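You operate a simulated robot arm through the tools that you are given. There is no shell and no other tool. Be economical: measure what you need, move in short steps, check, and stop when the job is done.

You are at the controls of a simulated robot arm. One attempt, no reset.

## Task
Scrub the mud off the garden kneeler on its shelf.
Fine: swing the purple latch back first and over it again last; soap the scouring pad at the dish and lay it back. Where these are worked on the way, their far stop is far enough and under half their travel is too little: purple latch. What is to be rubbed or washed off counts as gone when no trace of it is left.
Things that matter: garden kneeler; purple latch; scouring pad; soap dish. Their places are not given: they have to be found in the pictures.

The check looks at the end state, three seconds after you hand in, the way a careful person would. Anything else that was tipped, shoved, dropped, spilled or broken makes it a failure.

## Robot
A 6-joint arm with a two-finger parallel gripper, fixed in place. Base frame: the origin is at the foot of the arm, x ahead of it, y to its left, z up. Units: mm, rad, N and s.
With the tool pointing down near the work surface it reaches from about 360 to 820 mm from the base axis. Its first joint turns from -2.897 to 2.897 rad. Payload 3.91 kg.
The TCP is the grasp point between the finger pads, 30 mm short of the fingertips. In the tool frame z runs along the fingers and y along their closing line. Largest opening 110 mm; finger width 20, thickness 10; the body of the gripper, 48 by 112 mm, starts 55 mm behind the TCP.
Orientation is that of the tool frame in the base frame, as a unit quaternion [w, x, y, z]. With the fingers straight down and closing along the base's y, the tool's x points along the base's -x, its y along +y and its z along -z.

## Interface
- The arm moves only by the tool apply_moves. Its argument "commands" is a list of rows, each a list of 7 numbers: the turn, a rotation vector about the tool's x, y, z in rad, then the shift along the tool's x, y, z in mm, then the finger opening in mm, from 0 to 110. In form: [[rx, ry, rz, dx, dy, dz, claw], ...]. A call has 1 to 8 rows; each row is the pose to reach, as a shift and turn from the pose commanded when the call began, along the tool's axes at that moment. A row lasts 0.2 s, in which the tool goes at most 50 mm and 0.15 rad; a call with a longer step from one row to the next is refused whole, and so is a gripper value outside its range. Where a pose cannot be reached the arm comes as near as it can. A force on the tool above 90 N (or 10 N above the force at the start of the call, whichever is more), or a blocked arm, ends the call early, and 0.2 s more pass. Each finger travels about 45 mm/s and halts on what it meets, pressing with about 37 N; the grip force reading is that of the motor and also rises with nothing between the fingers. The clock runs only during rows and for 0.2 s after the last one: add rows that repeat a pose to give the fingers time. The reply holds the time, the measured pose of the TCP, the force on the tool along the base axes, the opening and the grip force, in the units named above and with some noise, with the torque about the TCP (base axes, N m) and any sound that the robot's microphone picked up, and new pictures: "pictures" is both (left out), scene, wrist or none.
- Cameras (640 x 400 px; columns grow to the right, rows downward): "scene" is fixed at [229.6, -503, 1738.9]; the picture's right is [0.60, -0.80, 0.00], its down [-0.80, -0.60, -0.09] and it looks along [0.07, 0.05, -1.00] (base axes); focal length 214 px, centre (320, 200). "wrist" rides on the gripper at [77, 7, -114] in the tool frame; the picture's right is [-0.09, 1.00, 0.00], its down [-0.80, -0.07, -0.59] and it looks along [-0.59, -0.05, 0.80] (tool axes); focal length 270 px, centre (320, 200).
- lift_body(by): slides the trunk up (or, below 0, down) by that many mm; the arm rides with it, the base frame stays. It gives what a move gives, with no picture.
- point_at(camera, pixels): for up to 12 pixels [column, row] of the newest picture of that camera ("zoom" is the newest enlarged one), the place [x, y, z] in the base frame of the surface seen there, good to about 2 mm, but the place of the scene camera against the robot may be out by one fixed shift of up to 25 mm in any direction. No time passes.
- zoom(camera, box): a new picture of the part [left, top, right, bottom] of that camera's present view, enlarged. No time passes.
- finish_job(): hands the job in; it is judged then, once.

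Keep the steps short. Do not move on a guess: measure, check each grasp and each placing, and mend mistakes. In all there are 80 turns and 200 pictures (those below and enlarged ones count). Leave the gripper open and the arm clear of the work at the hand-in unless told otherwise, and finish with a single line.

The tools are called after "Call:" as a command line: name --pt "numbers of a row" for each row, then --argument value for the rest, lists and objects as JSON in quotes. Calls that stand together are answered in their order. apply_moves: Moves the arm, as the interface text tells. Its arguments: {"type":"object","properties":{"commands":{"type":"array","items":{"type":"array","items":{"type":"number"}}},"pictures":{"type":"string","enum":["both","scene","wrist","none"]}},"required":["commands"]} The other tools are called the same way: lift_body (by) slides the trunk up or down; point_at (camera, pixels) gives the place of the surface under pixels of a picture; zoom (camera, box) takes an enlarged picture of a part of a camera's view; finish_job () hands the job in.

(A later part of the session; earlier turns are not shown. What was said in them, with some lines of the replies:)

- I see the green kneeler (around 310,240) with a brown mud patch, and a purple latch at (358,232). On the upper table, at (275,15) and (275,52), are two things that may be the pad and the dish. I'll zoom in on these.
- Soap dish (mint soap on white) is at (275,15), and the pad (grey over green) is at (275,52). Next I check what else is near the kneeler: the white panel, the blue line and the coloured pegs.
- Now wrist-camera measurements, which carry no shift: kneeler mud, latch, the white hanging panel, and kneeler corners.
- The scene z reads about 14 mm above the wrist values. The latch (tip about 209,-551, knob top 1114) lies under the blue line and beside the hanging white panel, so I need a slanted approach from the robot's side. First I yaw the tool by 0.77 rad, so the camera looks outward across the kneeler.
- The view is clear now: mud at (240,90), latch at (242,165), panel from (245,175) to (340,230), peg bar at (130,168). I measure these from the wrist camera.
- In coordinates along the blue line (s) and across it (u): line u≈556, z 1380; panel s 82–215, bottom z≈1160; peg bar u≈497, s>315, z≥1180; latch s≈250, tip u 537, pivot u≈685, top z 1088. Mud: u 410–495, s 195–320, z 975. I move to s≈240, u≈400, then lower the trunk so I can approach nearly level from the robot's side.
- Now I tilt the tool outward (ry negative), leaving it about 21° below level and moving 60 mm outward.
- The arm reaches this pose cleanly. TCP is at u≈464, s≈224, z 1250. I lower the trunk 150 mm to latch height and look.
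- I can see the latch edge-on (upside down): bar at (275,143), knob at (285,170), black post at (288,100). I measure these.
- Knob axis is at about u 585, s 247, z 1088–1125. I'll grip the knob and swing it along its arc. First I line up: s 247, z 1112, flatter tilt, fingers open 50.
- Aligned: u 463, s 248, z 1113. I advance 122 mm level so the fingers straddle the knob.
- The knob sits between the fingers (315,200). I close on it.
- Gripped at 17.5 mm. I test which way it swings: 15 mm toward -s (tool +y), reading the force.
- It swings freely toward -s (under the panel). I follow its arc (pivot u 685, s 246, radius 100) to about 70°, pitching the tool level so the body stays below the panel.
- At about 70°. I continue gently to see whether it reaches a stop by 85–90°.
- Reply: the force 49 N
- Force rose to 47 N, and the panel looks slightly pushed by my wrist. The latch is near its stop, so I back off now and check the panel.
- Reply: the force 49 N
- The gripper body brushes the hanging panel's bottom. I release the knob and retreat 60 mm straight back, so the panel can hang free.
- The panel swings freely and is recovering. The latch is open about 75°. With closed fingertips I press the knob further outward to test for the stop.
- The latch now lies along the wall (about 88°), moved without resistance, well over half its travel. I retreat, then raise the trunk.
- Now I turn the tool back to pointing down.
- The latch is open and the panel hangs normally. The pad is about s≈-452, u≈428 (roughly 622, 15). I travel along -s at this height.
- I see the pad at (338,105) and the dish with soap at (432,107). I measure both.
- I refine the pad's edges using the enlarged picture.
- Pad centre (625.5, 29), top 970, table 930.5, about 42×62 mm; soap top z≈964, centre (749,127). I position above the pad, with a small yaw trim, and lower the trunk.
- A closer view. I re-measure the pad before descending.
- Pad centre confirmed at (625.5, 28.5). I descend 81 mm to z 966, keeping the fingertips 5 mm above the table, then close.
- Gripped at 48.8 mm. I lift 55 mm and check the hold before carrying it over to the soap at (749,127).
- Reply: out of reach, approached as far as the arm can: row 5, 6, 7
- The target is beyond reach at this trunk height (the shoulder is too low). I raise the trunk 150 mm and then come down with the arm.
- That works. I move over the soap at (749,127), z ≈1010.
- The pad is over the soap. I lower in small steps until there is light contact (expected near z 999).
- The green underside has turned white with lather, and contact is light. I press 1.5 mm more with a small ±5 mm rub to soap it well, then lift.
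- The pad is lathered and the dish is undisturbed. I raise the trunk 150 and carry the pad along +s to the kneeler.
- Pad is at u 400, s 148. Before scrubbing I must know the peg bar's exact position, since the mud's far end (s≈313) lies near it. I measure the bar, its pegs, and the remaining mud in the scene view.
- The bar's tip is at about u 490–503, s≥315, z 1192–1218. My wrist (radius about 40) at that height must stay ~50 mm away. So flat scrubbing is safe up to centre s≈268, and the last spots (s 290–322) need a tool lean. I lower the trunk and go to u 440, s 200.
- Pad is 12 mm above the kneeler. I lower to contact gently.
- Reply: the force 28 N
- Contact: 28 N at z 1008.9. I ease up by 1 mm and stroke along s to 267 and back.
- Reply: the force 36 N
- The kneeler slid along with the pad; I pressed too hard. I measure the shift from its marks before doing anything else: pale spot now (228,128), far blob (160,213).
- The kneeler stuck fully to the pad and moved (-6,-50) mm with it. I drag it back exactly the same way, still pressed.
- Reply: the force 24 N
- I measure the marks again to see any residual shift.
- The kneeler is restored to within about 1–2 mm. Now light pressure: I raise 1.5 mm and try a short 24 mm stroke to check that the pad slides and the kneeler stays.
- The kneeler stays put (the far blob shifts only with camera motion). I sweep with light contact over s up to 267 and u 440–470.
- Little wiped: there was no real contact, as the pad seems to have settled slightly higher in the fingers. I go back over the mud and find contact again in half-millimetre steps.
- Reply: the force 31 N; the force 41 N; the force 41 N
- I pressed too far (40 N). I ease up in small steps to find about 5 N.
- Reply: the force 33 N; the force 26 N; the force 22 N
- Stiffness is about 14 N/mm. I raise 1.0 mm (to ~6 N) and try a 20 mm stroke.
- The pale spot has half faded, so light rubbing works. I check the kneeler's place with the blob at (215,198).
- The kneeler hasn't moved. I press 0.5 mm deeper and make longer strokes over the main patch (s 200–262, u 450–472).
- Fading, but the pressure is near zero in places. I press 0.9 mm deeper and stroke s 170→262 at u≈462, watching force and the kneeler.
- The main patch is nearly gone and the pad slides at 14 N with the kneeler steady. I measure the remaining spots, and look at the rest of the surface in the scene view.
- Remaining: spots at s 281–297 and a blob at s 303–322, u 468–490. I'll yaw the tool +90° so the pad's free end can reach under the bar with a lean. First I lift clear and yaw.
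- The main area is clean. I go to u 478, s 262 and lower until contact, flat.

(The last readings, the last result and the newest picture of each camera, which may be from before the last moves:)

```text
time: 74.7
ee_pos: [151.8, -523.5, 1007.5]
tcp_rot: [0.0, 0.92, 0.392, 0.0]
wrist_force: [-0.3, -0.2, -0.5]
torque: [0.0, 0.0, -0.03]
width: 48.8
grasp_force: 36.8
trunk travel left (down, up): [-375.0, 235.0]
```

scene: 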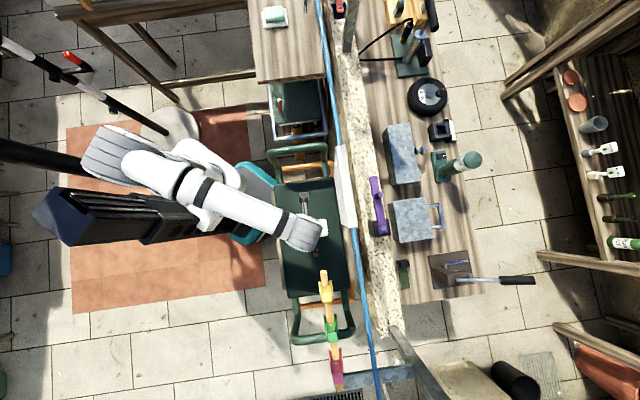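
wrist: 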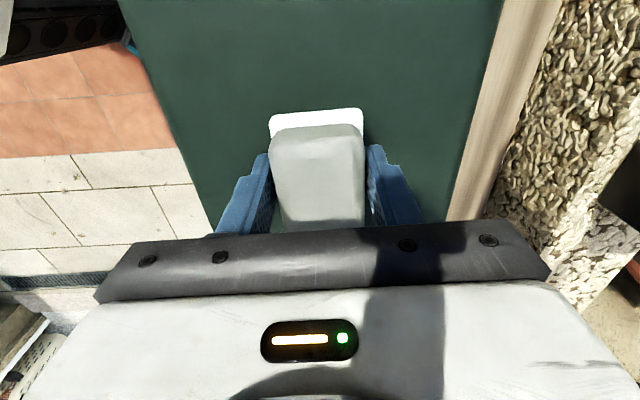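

No contact yet at 1007.5. I go 0.9 mm more with short strokes along s and u.

Call:
apply_moves --pt "0 0 0 0 0 0.9 25" --pt "0 0 0 8 0 0.9 25" --pt "0 0 0 16 0 0.9 25" --pictures "none"

Call:
apply_moves --pt "0 0 0 -8 0 0.3 25" --pt "0 0 0 -20 0 0.3 25" --pt "0 0 0 -20 -12 0.3 25" --pt "0 0 0 -8 -12 0.3 25" --pt "0 0 0 0 -12 0.3 25" --pictures "none"

Call:
apply_moves --pt "0 0 0 -10 0 0 25" --pt "0 0 0 -20 0 0 25" --pt "0 0 0 -20 12 0 25" --pt "0 0 0 -10 14 0 25" --pt "0 0 0 10 12 0 25" --pt "0 0 0 30 0 0 25" --pt "0 0 0 45 0 -3 25" --pt "0 0 0 65 0 -8 25"

Call:
zoom --camera "scene" --box '[270, 210, 360, 310]'

```text
time: 75.5
ee_pos: [163.5, -513.1, 1007.6]
tcp_rot: [0.002, 0.92, 0.392, -0.001]
wrist_force: [-4.7, -5.8, 12.9]
torque: [-0.06, 0.28, 0.05]
width: 49.0
grasp_force: 37.1
trunk travel left (down, up): [-375.0, 235.0]
```

```text
time: 76.7
ee_pos: [152.8, -504.5, 1007.1]
tcp_rot: [0.001, 0.92, 0.393, 0.0]
wrist_force: [-9.6, -7.0, 20.7]
torque: [-0.35, 0.38, -0.03]
width: 48.7
grasp_force: 37.2
trunk travel left (down, up): [-375.0, 235.0]
```

```text
time: 78.5
ee_pos: [201.7, -456.9, 1014.2]
tcp_rot: [-0.001, 0.92, 0.392, 0.0]
wrist_force: [-0.1, -0.5, -0.5]
torque: [-0.01, -0.03, 0.0]
width: 48.8
grasp_force: 37.2
trunk travel left (down, up): [-375.0, 235.0]
```

scene: 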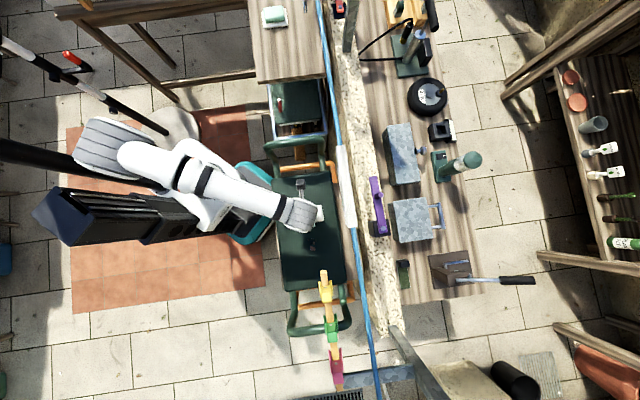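
wrist: 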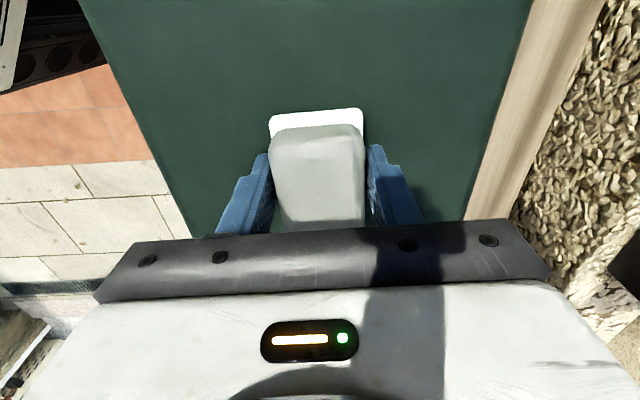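

```text
4.00 times, centred on (315, 260) of scene
```

zoom: 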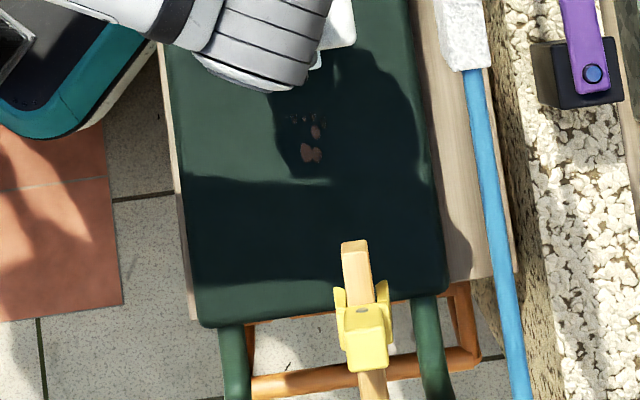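

The kneeler got dragged about 20 mm toward -s (at 20 N). That actually brings the blob out from under the bar: I'll scrub it here gently, then drag the kneeler back. I measure the blob's present place.

Call:
point_at --camera "zoom" --pixels '[[311, 153], [302, 148], [318, 158], [316, 132], [323, 120], [303, 118], [202, 322], [445, 290]]'

```text
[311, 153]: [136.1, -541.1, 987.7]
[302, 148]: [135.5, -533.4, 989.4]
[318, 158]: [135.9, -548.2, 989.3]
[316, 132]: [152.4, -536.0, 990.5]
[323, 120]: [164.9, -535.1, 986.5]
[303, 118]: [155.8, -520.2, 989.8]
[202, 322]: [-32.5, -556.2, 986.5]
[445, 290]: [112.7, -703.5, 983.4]
```

Blob now lies at s 282–297, u 460–474, other spots at s 258–272. Flat scrub centred at s 254–268 is safe. I go there with light pressure.

Call:
apply_moves --pt "0 0 0 -40 2 0 25" --pt "0 0 0 -78 4 0 25" --pt "0 0 0 -78 4 5 25" --pt "0 0 0 -78 4 7.2 25" --pictures "none"

Call:
apply_moves --pt "0 0 0 -5 0 0.4 25" --pt "0 0 0 -11 0 0.4 25" --pictures "none"

Call:
apply_moves --pt "0 0 0 0 6 0.3 25" --pt "0 0 0 0 -6 0.3 25" --pt "0 0 0 0 6 0.3 25" --pictures "none"

```text
time: 79.5
ee_pos: [148.9, -515.6, 1007.2]
tcp_rot: [-0.001, 0.92, 0.392, -0.001]
wrist_force: [-0.3, -1.1, 0.4]
torque: [-0.01, -0.02, -0.02]
width: 48.8
grasp_force: 37.3
trunk travel left (down, up): [-375.0, 235.0]
```

```text
time: 80.1
ee_pos: [140.7, -523.6, 1006.6]
tcp_rot: [0.0, 0.92, 0.393, 0.0]
wrist_force: [1.3, 0.5, 2.0]
torque: [-0.02, -0.07, 0.01]
width: 48.5
grasp_force: 37.0
trunk travel left (down, up): [-375.0, 235.0]
```

```text
time: 80.9
ee_pos: [145.3, -527.1, 1007.1]
tcp_rot: [0.0, 0.92, 0.392, 0.001]
wrist_force: [-2.4, 2.1, 2.7]
torque: [0.05, 0.04, 0.04]
width: 48.6
grasp_force: 37.4
trunk travel left (down, up): [-375.0, 235.0]
```

About 3 N now. I add 0.4 mm and rub back and forth over the spots.

Call:
apply_moves --pt "0 0 0 0 -14 0.4 25" --pt "0 0 0 0 0 0.4 25" --pt "0 0 0 8 0 0.4 25" --pt "0 0 0 8 -14 0.4 25" --pt "0 0 0 0 -14 0.4 25" --pt "0 0 0 12 -7 0.4 25" --pt "0 0 0 0 -7 0.4 25" --pt "0 0 0 0 0 0.4 25" --pictures "none"

Call:
apply_moves --pt "0 0 0 8 -8 0.2 25" --pt "0 0 0 0 -16 0.2 25" --pt "0 0 0 8 -16 0.2 25" --pt "0 0 0 0 0 0.2 25" --pt "0 0 0 12 0 0.2 25" --pt "0 0 0 0 -8 0.2 25" --pictures "none"

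Call:
apply_moves --pt "0 0 0 10 0 0 25" --pt "0 0 0 40 0 -8 25" --pt "0 0 0 80 0 -8 25"

Call:
zoom --camera "scene" --box '[270, 210, 360, 310]'

```text
time: 82.7
ee_pos: [143.9, -528.0, 1007.8]
tcp_rot: [0.0, 0.92, 0.393, 0.0]
wrist_force: [-5.3, 2.6, 6.8]
torque: [0.07, 0.09, -0.04]
width: 48.8
grasp_force: 36.7
trunk travel left (down, up): [-375.0, 235.0]
```

```text
time: 84.1
ee_pos: [139.3, -521.7, 1006.7]
tcp_rot: [0.002, 0.92, 0.392, 0.001]
wrist_force: [5.4, 1.4, 19.0]
torque: [0.0, -0.17, -0.05]
width: 49.0
grasp_force: 36.7
trunk travel left (down, up): [-375.0, 235.0]
```

```text
time: 84.9
ee_pos: [194.1, -463.9, 1016.0]
tcp_rot: [-0.001, 0.92, 0.392, -0.001]
wrist_force: [-0.9, 0.0, -1.5]
torque: [0.03, -0.04, 0.02]
width: 48.9
grasp_force: 36.5
trunk travel left (down, up): [-375.0, 235.0]
```

scene: 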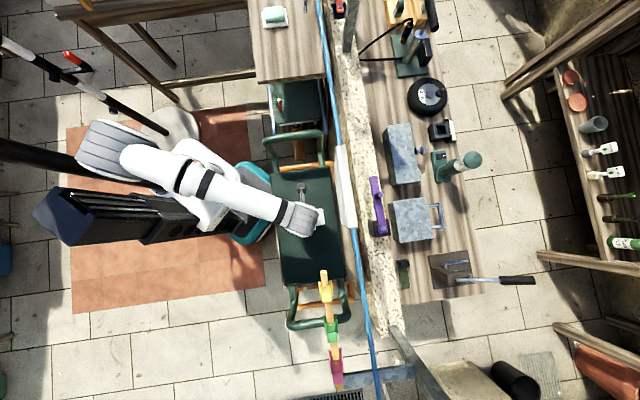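
wrist: 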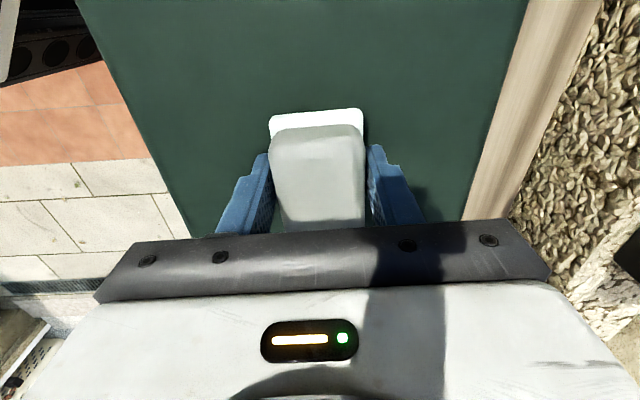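

```text
4.00 times, centred on (315, 260) of scene
```

zoom: 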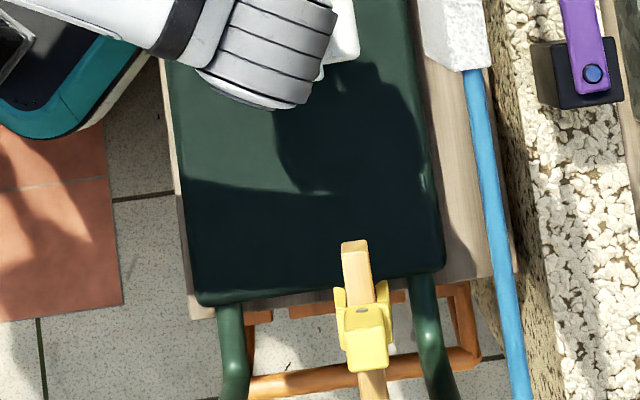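

All mud looks gone. Comparing corners, the kneeler must go back by about s+38, u+7. I press firmly and drag it back as a whole.

Call:
apply_moves --pt "0 0 0 0 0 6 25" --pt "0 0 0 0 0 9.8 25" --pt "0 0 0 -8 1.5 9.8 25" --pt "0 0 0 -16 3 9.8 25" --pt "0 0 0 -24 4.5 9.8 25" --pt "0 0 0 -32 6 9.8 25" --pt "0 0 0 -38 7 9.8 25" --pt "0 0 0 -38 7 9.8 25" --pictures "none"

Call:
apply_moves --pt "0 0 0 0 0 -5 25" --pt "0 0 0 0 0 -20 25"

Call:
zoom --camera "scene" --box '[270, 210, 360, 310]'

```text
time: 86.7
ee_pos: [174.9, -495.4, 1007.4]
tcp_rot: [0.002, 0.92, 0.393, -0.001]
wrist_force: [9.2, 10.7, 33.8]
torque: [0.41, -0.23, -0.03]
width: 48.6
grasp_force: 36.7
trunk travel left (down, up): [-375.0, 235.0]
```

```text
time: 87.3
ee_pos: [173.9, -498.2, 1024.0]
tcp_rot: [-0.001, 0.92, 0.392, -0.001]
wrist_force: [-0.6, 0.5, 0.3]
torque: [0.0, -0.03, -0.03]
width: 49.0
grasp_force: 37.3
trunk travel left (down, up): [-375.0, 235.0]
```

scene: 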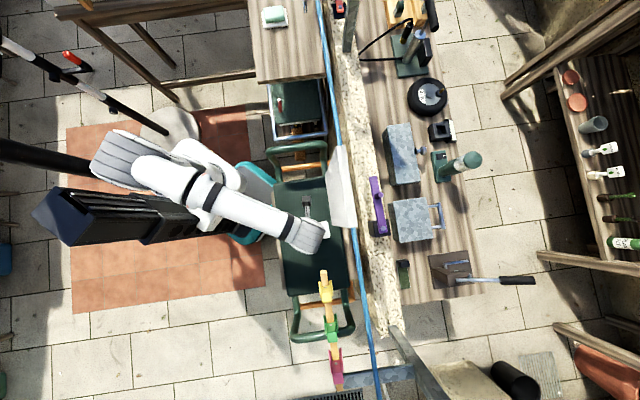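
wrist: 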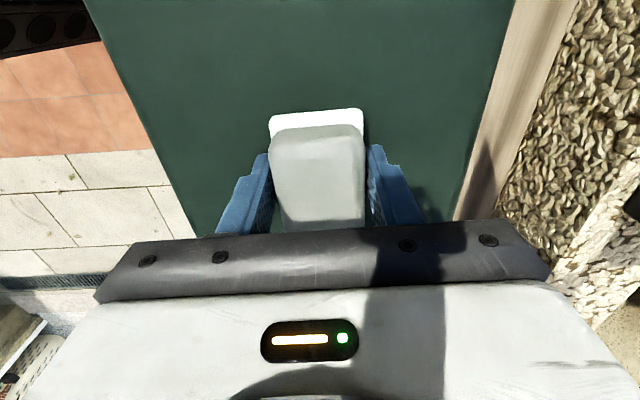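

```text
4.00 times, centred on (315, 260) of scene
```

zoom: 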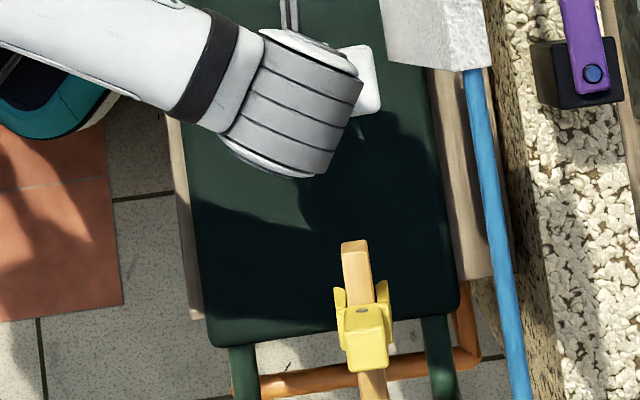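

The kneeler is back within about 3 mm. I move inward away from the panel, raise the trunk, turn the tool back, and inspect the surface.

Call:
apply_moves --pt "0 0 0 15 -35 -5 25" --pt "0 0 0 30 -70 -5 25" --pt "0 0 0 60 -80 -5 25" --pictures "none"

Call:
lift_body --by 150

Call:
apply_moves --pt "0 0 -0.15 0 0 0 25" --pt "0 0 -0.3 0 0 0 25" --pt "0 0 -0.45 0 0 0 25" --pt "0 0 -0.6 0 0 0 25" --pt "0 0 -0.75 0 0 0 25" --pt "0 0 -0.9 0 0 0 25" --pt "0 0 -1.05 0 0 0 25" --pt "0 0 -1.2 0 0 0 25" --pictures "none"

Call:
apply_moves --pt "0 0 -0.15 0 0 0 25" --pt "0 0 -0.31 0 20 0 25"

Call:
zoom --camera "wrist" --box '[60, 0, 420, 240]'

```text
time: 88.1
ee_pos: [159.9, -398.8, 1028.8]
tcp_rot: [0.0, 0.92, 0.392, 0.0]
wrist_force: [0.2, -0.9, 0.1]
torque: [0.0, 0.02, -0.03]
width: 48.8
grasp_force: 37.2
trunk travel left (down, up): [-375.0, 235.0]
```

```text
time: 89.8
ee_pos: [158.5, -399.4, 1177.7]
tcp_rot: [0.0, 0.92, 0.392, 0.0]
wrist_force: [-0.6, -0.8, -0.8]
torque: [0.03, 0.02, 0.02]
width: 48.8
grasp_force: 36.9
trunk travel left (down, up): [-525.0, 85.0]
```

```text
time: 91.7
ee_pos: [159.1, -399.4, 1180.6]
tcp_rot: [0.0, 0.537, 0.844, 0.0]
wrist_force: [0.3, 0.0, 0.0]
torque: [-0.02, -0.04, 0.03]
width: 48.7
grasp_force: 37.1
trunk travel left (down, up): [-525.0, 85.0]
```

```text
refused: row 2 steps farther than a row can; nothing moved
```

```text
1.67 times, centred on (240, 120) of wrist
```

zoom: 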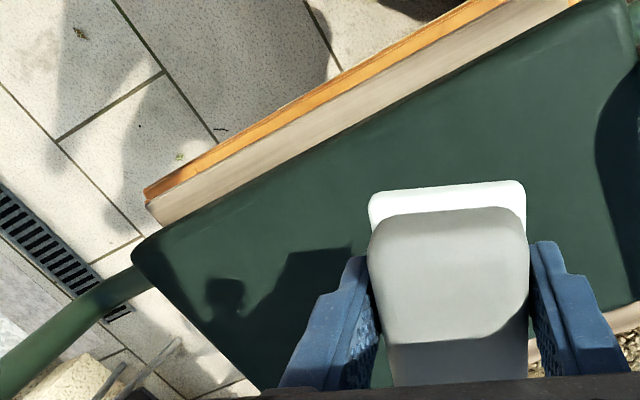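

So far clean. I finish the turn (3 rows) and shift along -s, so the whole scrubbed area comes into view.

Call:
apply_moves --pt "0 0 -0.12 0 0 0 25" --pt "0 0 -0.22 0 0 0 25" --pt "0 0 -0.31 0 20 -10 25" --pt "0 0 -0.31 15 65 -20 25" --pt "0 0 -0.31 30 100 -30 25"

Call:
zoom --camera "wrist" --box '[0, 40, 300, 240]'

Call:
zoom --camera "scene" --box '[270, 170, 360, 310]'

```text
time: 92.8
ee_pos: [239.2, -329.5, 1209.6]
tcp_rot: [-0.001, 0.401, 0.916, 0.0]
wrist_force: [0.4, 0.2, -0.8]
torque: [0.01, 0.06, 0.0]
width: 48.6
grasp_force: 37.1
trunk travel left (down, up): [-525.0, 85.0]
```

scene: 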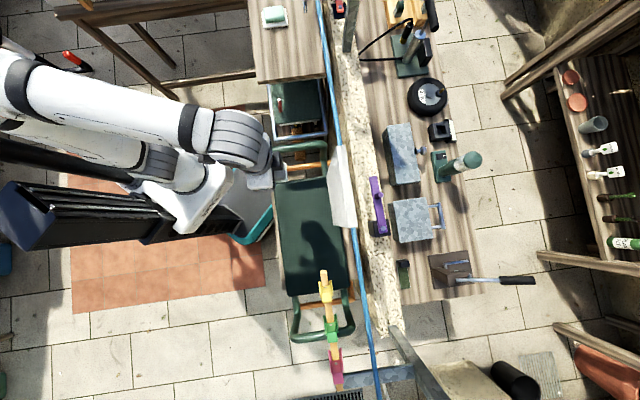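
wrist: 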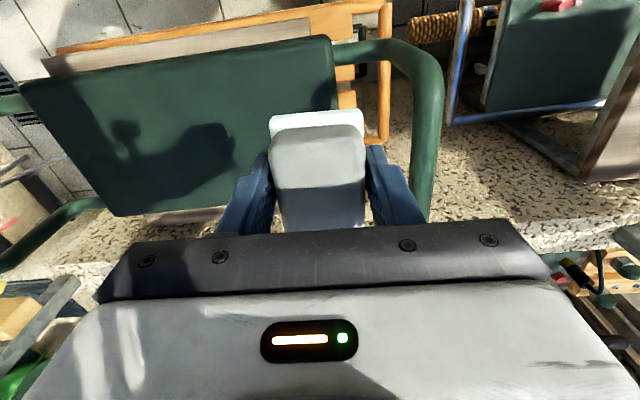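

```text
2.00 times, centred on (150, 140) of wrist
```

zoom: 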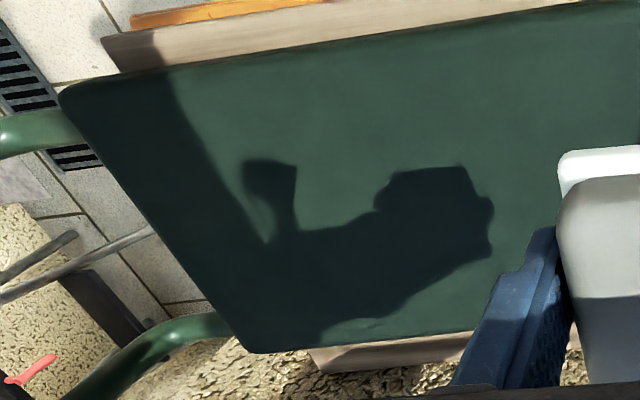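

```text
2.86 times, centred on (315, 240) of scene
```

zoom: 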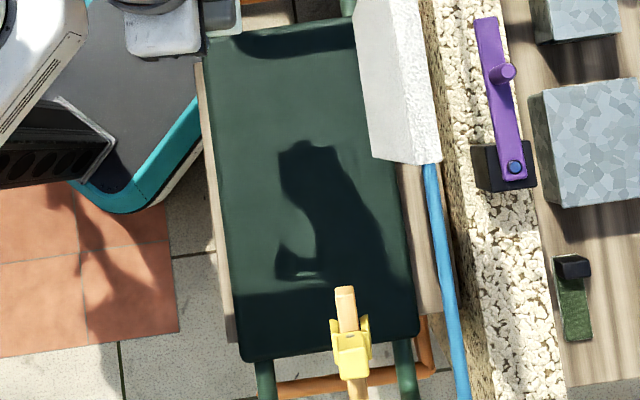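

Kneeler is clean. I carry the pad back to its place at (626, 28.5).

Call:
apply_moves --pt "0 0 0 0 48 0 25" --pt "0 0 0 0 96 0 25" --pt "0 0 0 0 144 0 25" --pt "0 0 0 0 192 0 25" --pt "0 0 0 0 240 0 25" --pt "0 0 0 0 288 0 25" --pt "0 0 0 0 336 0 25" --pt "0 0 0 0 384 0 25" --pictures "none"

Call:
apply_moves --pt "0 0 0 0 48 0 25" --pt "0 0 0 0 96 0 25" --pt "0 0 0 0.7 143 0 25" --pt "0 0 0 0.7 143 0 25" --pictures "none"

Call:
lift_body --by -150

Call:
apply_moves --pt "0 0 0 0 0 30 25" --pt "0 0 0 0 0 60 25" --pt "0 0 0 0 0 75 25"

```text
time: 94.7
ee_pos: [520.1, -67.8, 1208.4]
tcp_rot: [-0.001, 0.401, 0.916, -0.001]
wrist_force: [-0.8, -0.6, 0.5]
torque: [-0.01, 0.0, 0.0]
width: 48.8
grasp_force: 36.8
trunk travel left (down, up): [-525.0, 85.0]
```

```text
time: 95.7
ee_pos: [623.9, 27.8, 1209.1]
tcp_rot: [0.0, 0.401, 0.916, 0.0]
wrist_force: [0.9, -0.2, -1.3]
torque: [0.0, 0.01, -0.01]
width: 49.0
grasp_force: 36.7
trunk travel left (down, up): [-525.0, 85.0]
```

```text
time: 97.4
ee_pos: [623.0, 25.7, 1057.7]
tcp_rot: [0.0, 0.401, 0.916, 0.0]
wrist_force: [0.1, 0.2, -0.7]
torque: [0.01, 0.01, -0.01]
width: 48.7
grasp_force: 37.1
trunk travel left (down, up): [-375.0, 235.0]
```

```text
time: 98.2
ee_pos: [624.5, 25.5, 983.1]
tcp_rot: [0.001, 0.401, 0.916, -0.001]
wrist_force: [-0.4, 0.6, 0.1]
torque: [0.02, -0.03, 0.02]
width: 48.9
grasp_force: 37.5
trunk travel left (down, up): [-375.0, 235.0]
```

scene: 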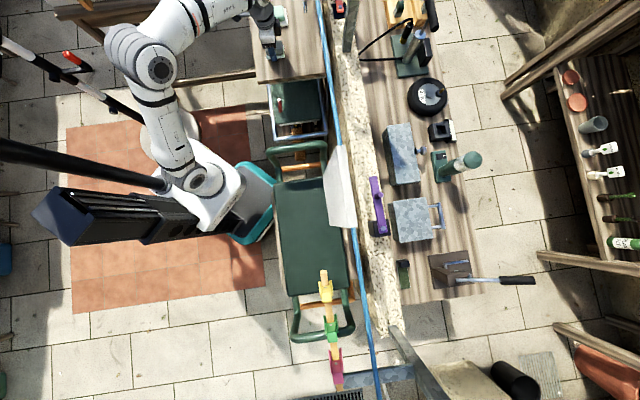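
wrist: 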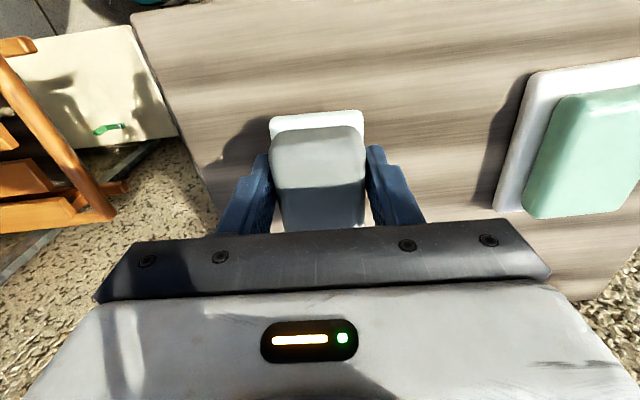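

Kneeler now unshadowed in the scene view; I zoom to double-check it, and lower the pad in small steps.

Call:
zoom --camera "scene" --box '[270, 170, 360, 310]'

Call:
apply_moves --pt "0 0 0 1.2 3.1 10 25" --pt "0 0 0 1.2 3.1 15 25" --pt "0 0 0 1.2 3.1 17 25" --pt "0 0 0 1.2 3.1 18 25" --pictures "none"

Call:
apply_moves --pt "0 0 0 0 0 0.8 25" --pt "0 0 0 0 0 1.2 25" --pictures "wrist"

```text
2.86 times, centred on (315, 240) of scene
```

zoom: 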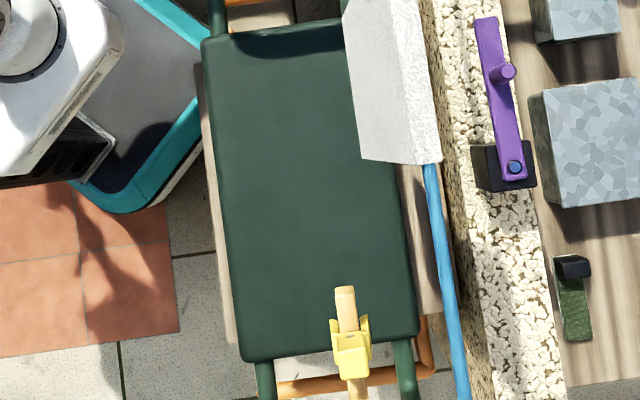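

```text
time: 99.2
ee_pos: [625.8, 30.2, 965.7]
tcp_rot: [0.001, 0.401, 0.916, 0.0]
wrist_force: [0.1, 0.0, 0.6]
torque: [0.02, 0.01, 0.02]
width: 48.9
grasp_force: 37.1
trunk travel left (down, up): [-375.0, 235.0]
```

```text
time: 99.8
ee_pos: [626.0, 28.9, 964.3]
tcp_rot: [0.001, 0.401, 0.916, 0.0]
wrist_force: [-0.1, 0.6, -0.5]
torque: [-0.03, 0.03, 0.03]
width: 49.1
grasp_force: 36.9
trunk travel left (down, up): [-375.0, 235.0]
```

wrist: 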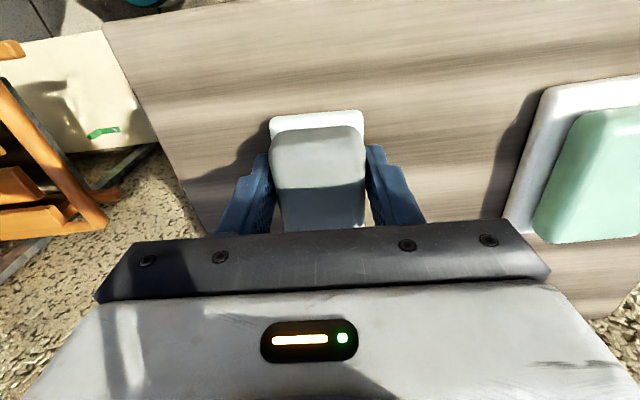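

The kneeler is spotless. No table contact yet at 964.3; I go down another ~1.5 mm, then release and rise.

Call:
apply_moves --pt "0 0 0 0 0 0.8 25" --pt "0 0 0 0 0 1.4 25" --pictures "none"

Call:
apply_moves --pt "0 0 0 0 0 0 60" --pt "0 0 0 0 0 0 70" --pt "0 0 0 0 0 0 70" --pt "0 0 0 0 0 -30 70" --pt "0 0 0 0 0 -75 70" --pt "0 0 0 0 0 -110 70"

Call:
zoom --camera "wrist" --box '[180, 40, 640, 240]'

```text
time: 100.4
ee_pos: [625.3, 31.2, 962.6]
tcp_rot: [0.0, 0.401, 0.916, -0.001]
wrist_force: [-0.1, -0.2, -1.3]
torque: [0.02, 0.03, 0.03]
width: 48.7
grasp_force: 37.1
trunk travel left (down, up): [-375.0, 235.0]
```

```text
time: 101.8
ee_pos: [625.4, 30.9, 1074.8]
tcp_rot: [0.0, 0.402, 0.916, 0.0]
wrist_force: [0.3, -0.1, -0.1]
torque: [-0.01, -0.03, 0.03]
width: 70.0
grasp_force: 0.0
trunk travel left (down, up): [-375.0, 235.0]
```

scene: 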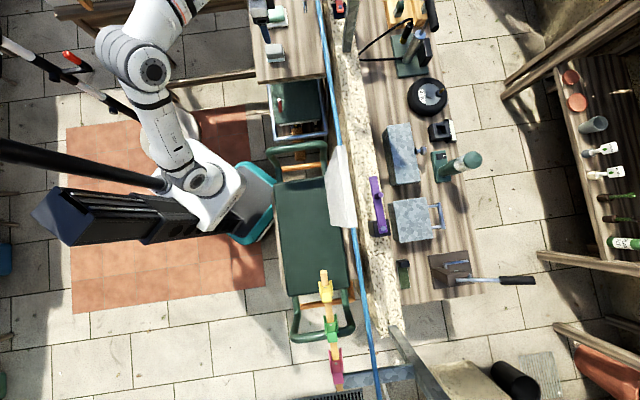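
wrist: 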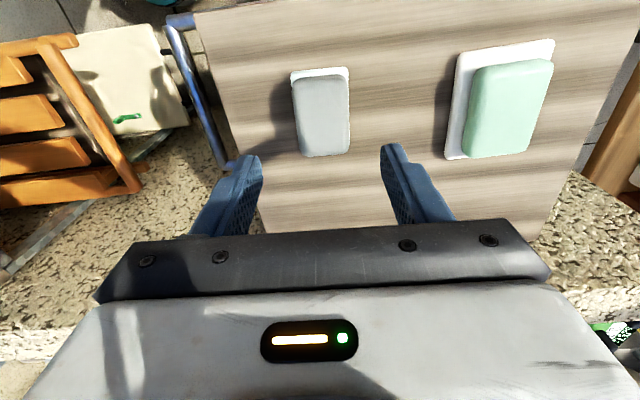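

```text
1.39 times, centred on (410, 140) of wrist
```

zoom: 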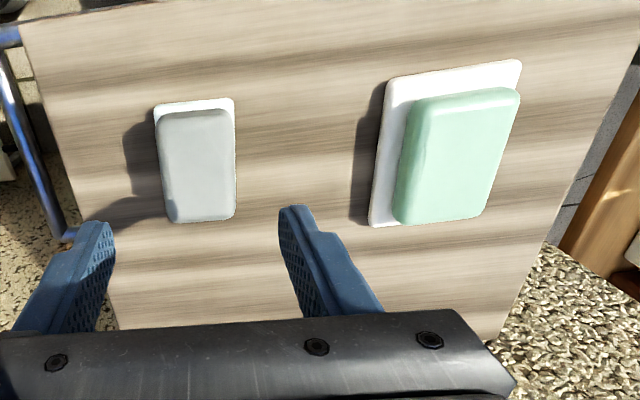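

The pad is back in place, upright on the table; dish undisturbed. Now the latch: raise, travel to s≈147, then tilt.

Call:
lift_body --by 150

Call:
apply_moves --pt "0 0 0 -2 -48 0 60" --pt "0 0 0 -4 -96 0 50" --pt "0 0 0 -6 -144 0 40" --pt "0 0 0 -8 -192 0 40" --pt "0 0 0 -10 -240 0 40" --pt "0 0 0 -12 -288 0 40" --pt "0 0 0 -14 -336 0 40" --pt "0 0 0 -16 -384 0 40" --pictures "none"

Call:
apply_moves --pt "0 0 -0.01 -2 -48 0 40" --pt "0 0 -0.02 -4 -96 0 40" --pt "0 0 -0.03 -6 -144 0 40" --pt "0 0 -0.04 -8 -192 0 40" --pt "0 0 -0.045 -8 -227 0 40" --pictures "none"

Call:
apply_moves --pt "0 -0.145 0 -3 0 0 40" --pt "0 -0.29 0 -6 0 0 40" --pt "0 -0.435 0 -9 0 0 40" --pt "0 -0.58 0 -12 0 0 40" --pt "0 -0.725 0 -15 0 0 40" --pt "0 -0.87 0 -18 0 0 40" --pt "0 -1.015 0 -21 0 0 40" --pt "0 -1.15 0 -24 0 0 40" --pictures "none"

Call:
apply_moves --pt "0 -0.14 0 0 0 5 40" --pt "0 -0.28 0 0 0 10 40" --pt "0 -0.42 0 0 0 15 40" --pt "0 -0.53 0 0 0 20 40"

```text
time: 103.5
ee_pos: [626.1, 29.0, 1223.7]
tcp_rot: [0.0, 0.401, 0.916, 0.0]
wrist_force: [-0.5, -0.1, 0.0]
torque: [0.0, 0.0, 0.01]
width: 69.9
grasp_force: 0.1
trunk travel left (down, up): [-525.0, 85.0]
```

```text
time: 105.3
ee_pos: [352.8, -240.9, 1222.3]
tcp_rot: [-0.001, 0.402, 0.916, 0.0]
wrist_force: [0.4, -0.4, 1.5]
torque: [-0.01, -0.02, 0.0]
width: 39.8
grasp_force: 0.1
trunk travel left (down, up): [-525.0, 85.0]
```

```text
time: 106.5
ee_pos: [192.5, -404.0, 1225.2]
tcp_rot: [0.0, 0.38, 0.925, -0.001]
wrist_force: [0.2, 0.7, -0.3]
torque: [0.03, -0.01, 0.0]
width: 40.0
grasp_force: 0.0
trunk travel left (down, up): [-525.0, 85.0]
```

```text
time: 108.3
ee_pos: [209.3, -419.5, 1224.7]
tcp_rot: [0.503, 0.32, 0.776, -0.208]
wrist_force: [0.1, -0.6, 0.0]
torque: [-0.01, -0.03, -0.02]
width: 40.0
grasp_force: 0.1
trunk travel left (down, up): [-525.0, 85.0]
```

```text
time: 109.3
ee_pos: [222.2, -432.9, 1218.0]
tcp_rot: [0.689, 0.254, 0.617, -0.283]
wrist_force: [0.5, 0.0, -1.6]
torque: [0.02, 0.01, -0.01]
width: 40.2
grasp_force: 0.1
trunk travel left (down, up): [-525.0, 85.0]
```

scene: 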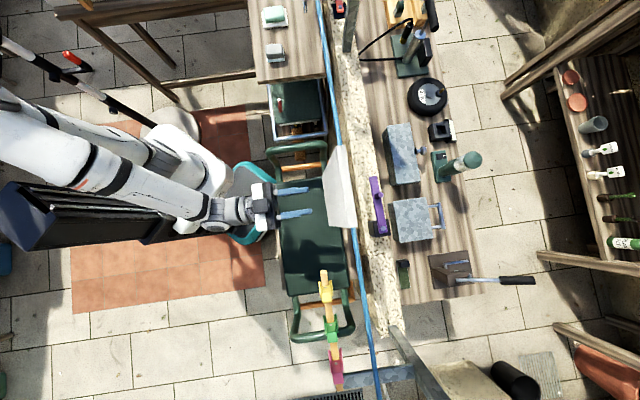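
wrist: 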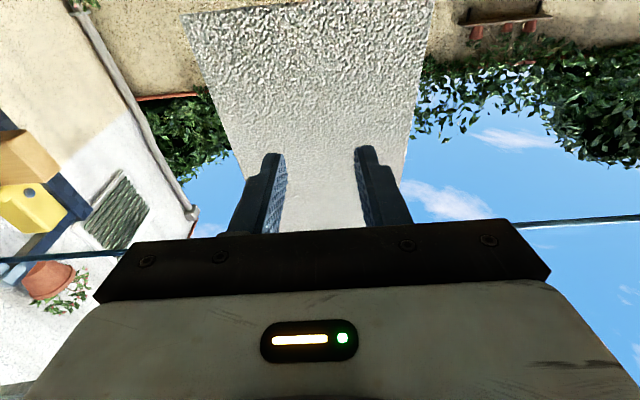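

Tilted and aligned (u 464, s 148). I lower 117 mm to z≈1101 and locate the knob.

Call:
lift_body --by -117

Call:
apply_moves --pt "0 0 0 0 0 40 40" --pt "0 0 0 0 0 80 40"

Call:
zoom --camera "wrist" --box '[160, 40, 480, 240]'

```text
time: 110.8
ee_pos: [222.3, -432.7, 1099.2]
tcp_rot: [0.689, 0.254, 0.617, -0.283]
wrist_force: [-0.4, -1.3, 0.1]
torque: [-0.01, 0.0, 0.03]
width: 40.0
grasp_force: 0.0
trunk travel left (down, up): [-408.0, 202.0]
```

```text
time: 111.4
ee_pos: [279.4, -489.3, 1110.3]
tcp_rot: [0.688, 0.254, 0.618, -0.282]
wrist_force: [-0.3, 1.0, 0.1]
torque: [0.02, -0.03, -0.02]
width: 39.9
grasp_force: 0.1
trunk travel left (down, up): [-408.0, 202.0]
```

scene: 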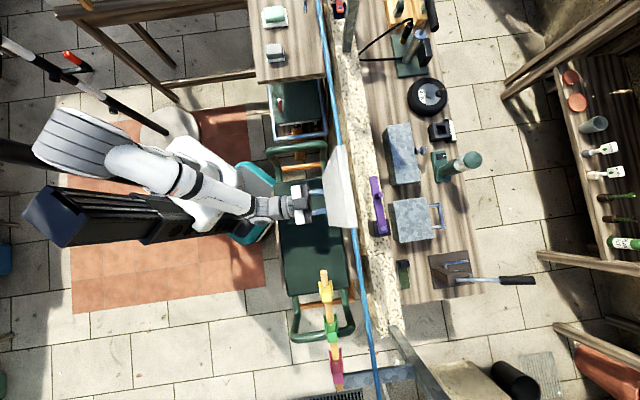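
wrist: 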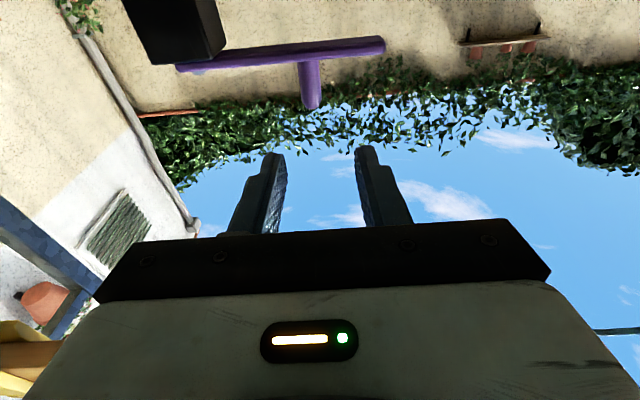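

```text
2.00 times, centred on (320, 140) of wrist
```

zoom: 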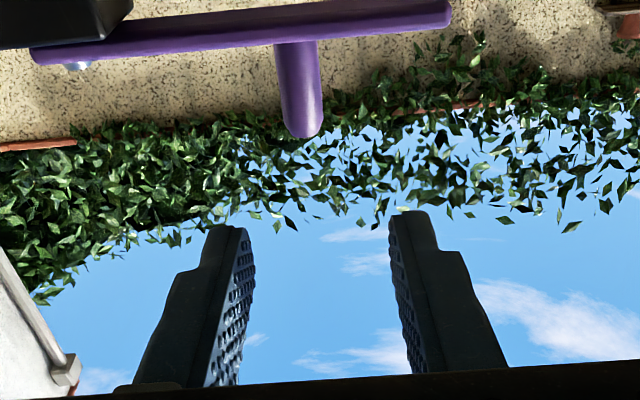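

I measure knob and bar.

Call:
point_at --camera "wrist" --pixels '[[309, 70], [310, 95], [311, 106], [300, 85], [318, 85], [225, 58], [380, 46], [300, 54]]'

```text
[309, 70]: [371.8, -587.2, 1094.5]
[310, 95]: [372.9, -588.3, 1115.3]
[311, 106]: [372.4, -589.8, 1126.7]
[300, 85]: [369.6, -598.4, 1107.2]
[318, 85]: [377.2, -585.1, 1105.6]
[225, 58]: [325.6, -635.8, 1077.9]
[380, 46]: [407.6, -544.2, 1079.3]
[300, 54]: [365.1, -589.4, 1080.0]
```

Knob centre ≈ (u 688, s 150), z 1088–1126. I advance low, under the panel, to grip it with the fingertips (TCP u 668, z 1102), then close.

Call:
apply_moves --pt "0 0 0 8 -1 0 40" --pt "0 0 0 12 -2 40 40" --pt "0 0 0 17 -3 80 40" --pt "0 0 0 21.2 -3 122.4 40" --pt "0 0 0 21.2 -3 122.4 20" --pt "0 0 0 21.2 -3 122.4 5" --pt "0 0 0 21.2 -3 122.4 5" --pt "0 0 0 21.2 -3 122.4 5"

```text
time: 113.2
ee_pos: [360.7, -579.4, 1101.8]
tcp_rot: [0.688, 0.255, 0.618, -0.283]
wrist_force: [-15.0, -15.7, -2.2]
torque: [-0.53, 0.72, -0.51]
width: 17.8
grasp_force: 44.8
trunk travel left (down, up): [-408.0, 202.0]
```

scene: 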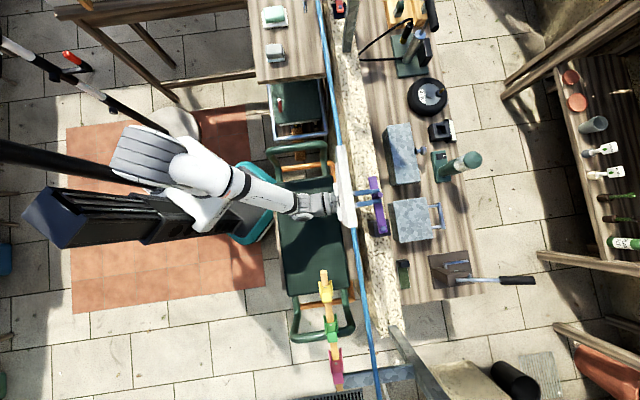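
wrist: 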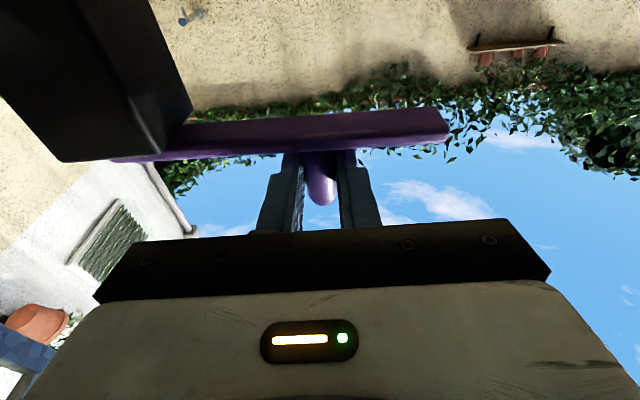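

Gripped at 17.8 mm. I swing it back along the arc to its closed position, easing the tilt once away from the panel.

Call:
apply_moves --pt "0 0 0 -2 -4 -18.9 5" --pt "0 0 0 -4.1 -9.6 -38 5" --pt "0 0 0 -6.2 -20 -57.2 5" --pt "0 0.04 0 -8.6 -34.6 -73.5 5" --pt "0 0.08 0 -10.7 -50.5 -85.5 5" --pt "0 0.12 0 -12.2 -65.3 -92.5 5" --pt "0 0.15 0 -13.2 -81.2 -97 5" --pt "0 0.15 0 -13.4 -97 -98.5 5"

Call:
zoom --camera "scene" --box '[280, 150, 440, 290]'

```text
time: 115.0
ee_pos: [225.4, -575.9, 1105.1]
tcp_rot: [0.641, 0.274, 0.667, -0.264]
wrist_force: [-0.9, 0.6, 1.8]
torque: [-0.72, 0.1, 0.05]
width: 17.7
grasp_force: 45.1
trunk travel left (down, up): [-408.0, 202.0]
```

scene: 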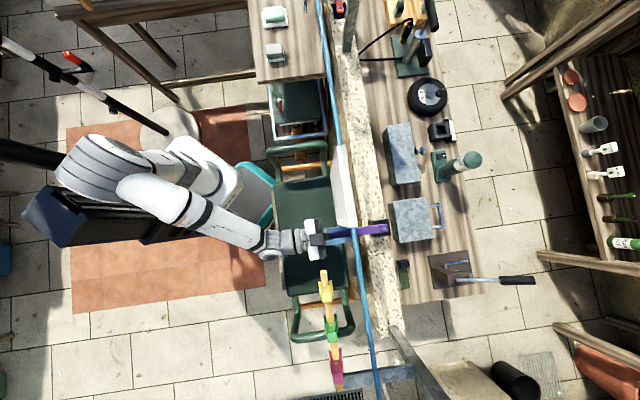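
wrist: 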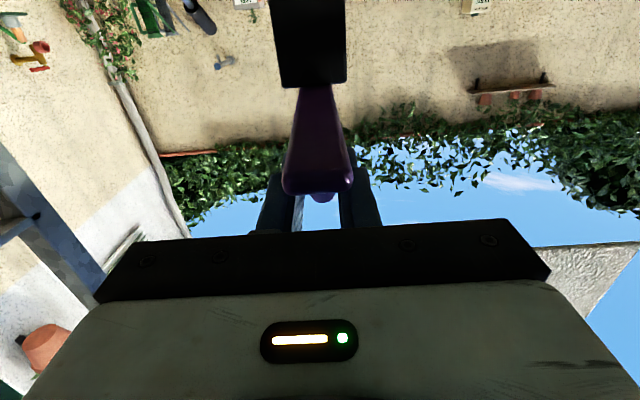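

```text
2.86 times, centred on (360, 220) of scene
```

zoom: 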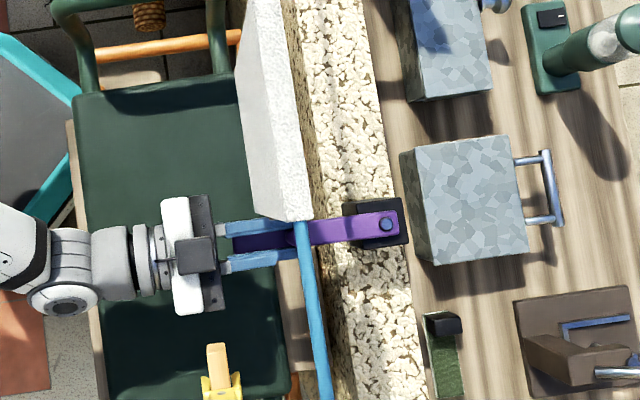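

The latch is back over the kneeler, as at the start. I open the fingers, retreat straight back, shift away from the peg bar, and raise.

Call:
apply_moves --pt "0 0 0 0 0 0 30" --pt "0 0 0 0 0 0 44" --pt "0 0 0 0 0 0 44" --pt "0 0 0 0 0 -40 44" --pt "0 0 0 0 0 -80 44" --pt "0 0 0 0 0 -115 44" --pt "0 0 0 0 40 -115 44" --pt "0 0 0 0 85 -115 44" --pictures "none"

Call:
lift_body --by 200

Call:
apply_moves --pt "0 0.14 0 0 0 0 70" --pt "0 0.28 0 0 0 -5 90" --pt "0 0.42 0 0 0 -10 110" --pt "0 0.56 0 0 0 -15 110" --pt "0 0.7 0 0 0 -20 110" --pt "0 0.84 0 0 0 -25 110" --pt "0 0.98 0 0 0 -30 110" --pt "0 1.12 0 0 0 -30 110"

Call:
zoom --camera "scene" --box '[250, 130, 450, 360]'

Call:
zoom --camera "scene" --box '[240, 0, 340, 62]'

```text
time: 116.8
ee_pos: [205.3, -436.8, 1107.3]
tcp_rot: [0.641, 0.273, 0.667, -0.263]
wrist_force: [-0.6, -1.0, 0.7]
torque: [-0.02, 0.01, 0.03]
width: 43.7
grasp_force: 0.0
trunk travel left (down, up): [-408.0, 202.0]
```

```text
time: 119.0
ee_pos: [204.1, -435.2, 1307.4]
tcp_rot: [0.641, 0.274, 0.667, -0.263]
wrist_force: [0.1, -0.7, -1.0]
torque: [0.0, 0.04, -0.03]
width: 44.0
grasp_force: 0.1
trunk travel left (down, up): [-608.0, 2.0]
```

```text
time: 120.8
ee_pos: [184.3, -415.5, 1308.1]
tcp_rot: [0.187, 0.373, 0.905, -0.078]
wrist_force: [-0.1, -0.5, 0.3]
torque: [0.02, 0.0, -0.03]
width: 110.0
grasp_force: 0.2
trunk travel left (down, up): [-608.0, 2.0]
```

scene: 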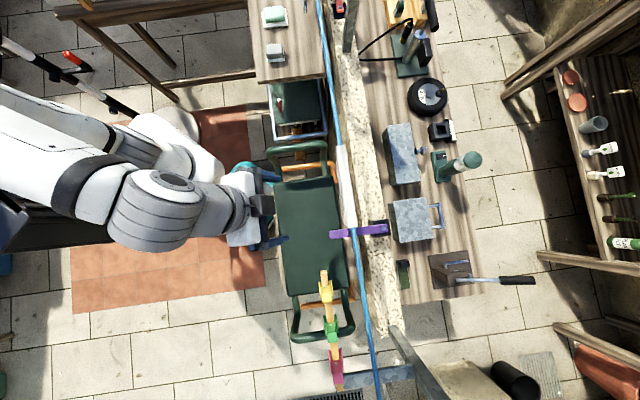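
wrist: 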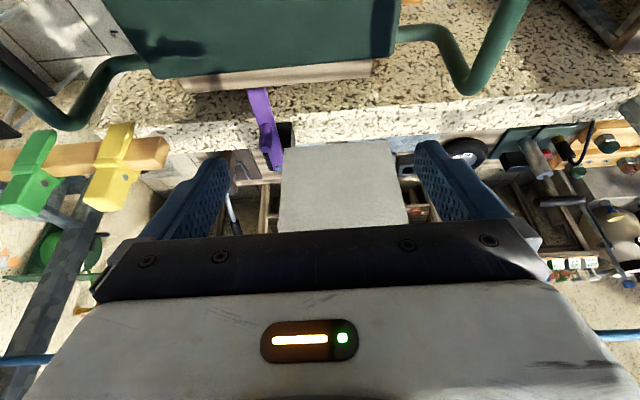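

```text
1.74 times, centred on (350, 245) of scene
```

zoom: 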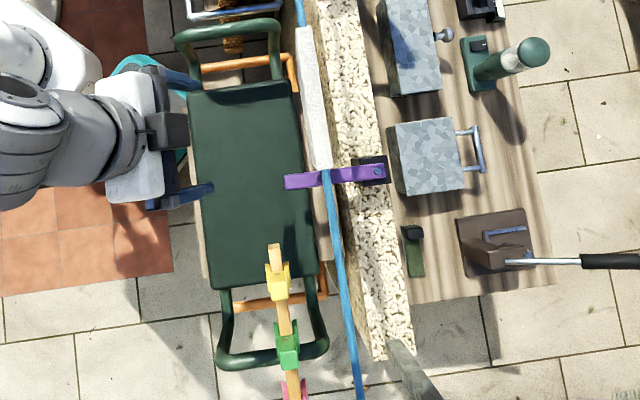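

```text
6.40 times, centred on (290, 31) of scene
```

zoom: 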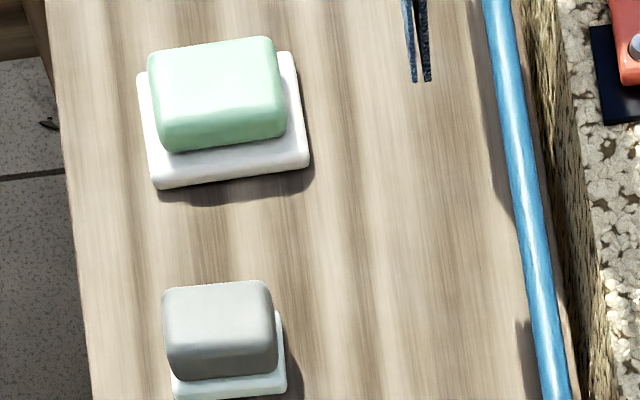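

Everything checks out: the kneeler is clean and in place, the latch is back over it, the pad and dish are where they started, the gripper is open and the arm is clear. I hand in.

Call:
finish_job

```text
The job is handed in.
```

The mud is scrubbed off the kneeler, which is back within about 3 mm of where it stood after sliding during scrubbing; the soaped pad is laid back in its place, the purple latch is swung over the kneeler again, and the hanging white panel I brushed was still swaying slightly at hand-in.
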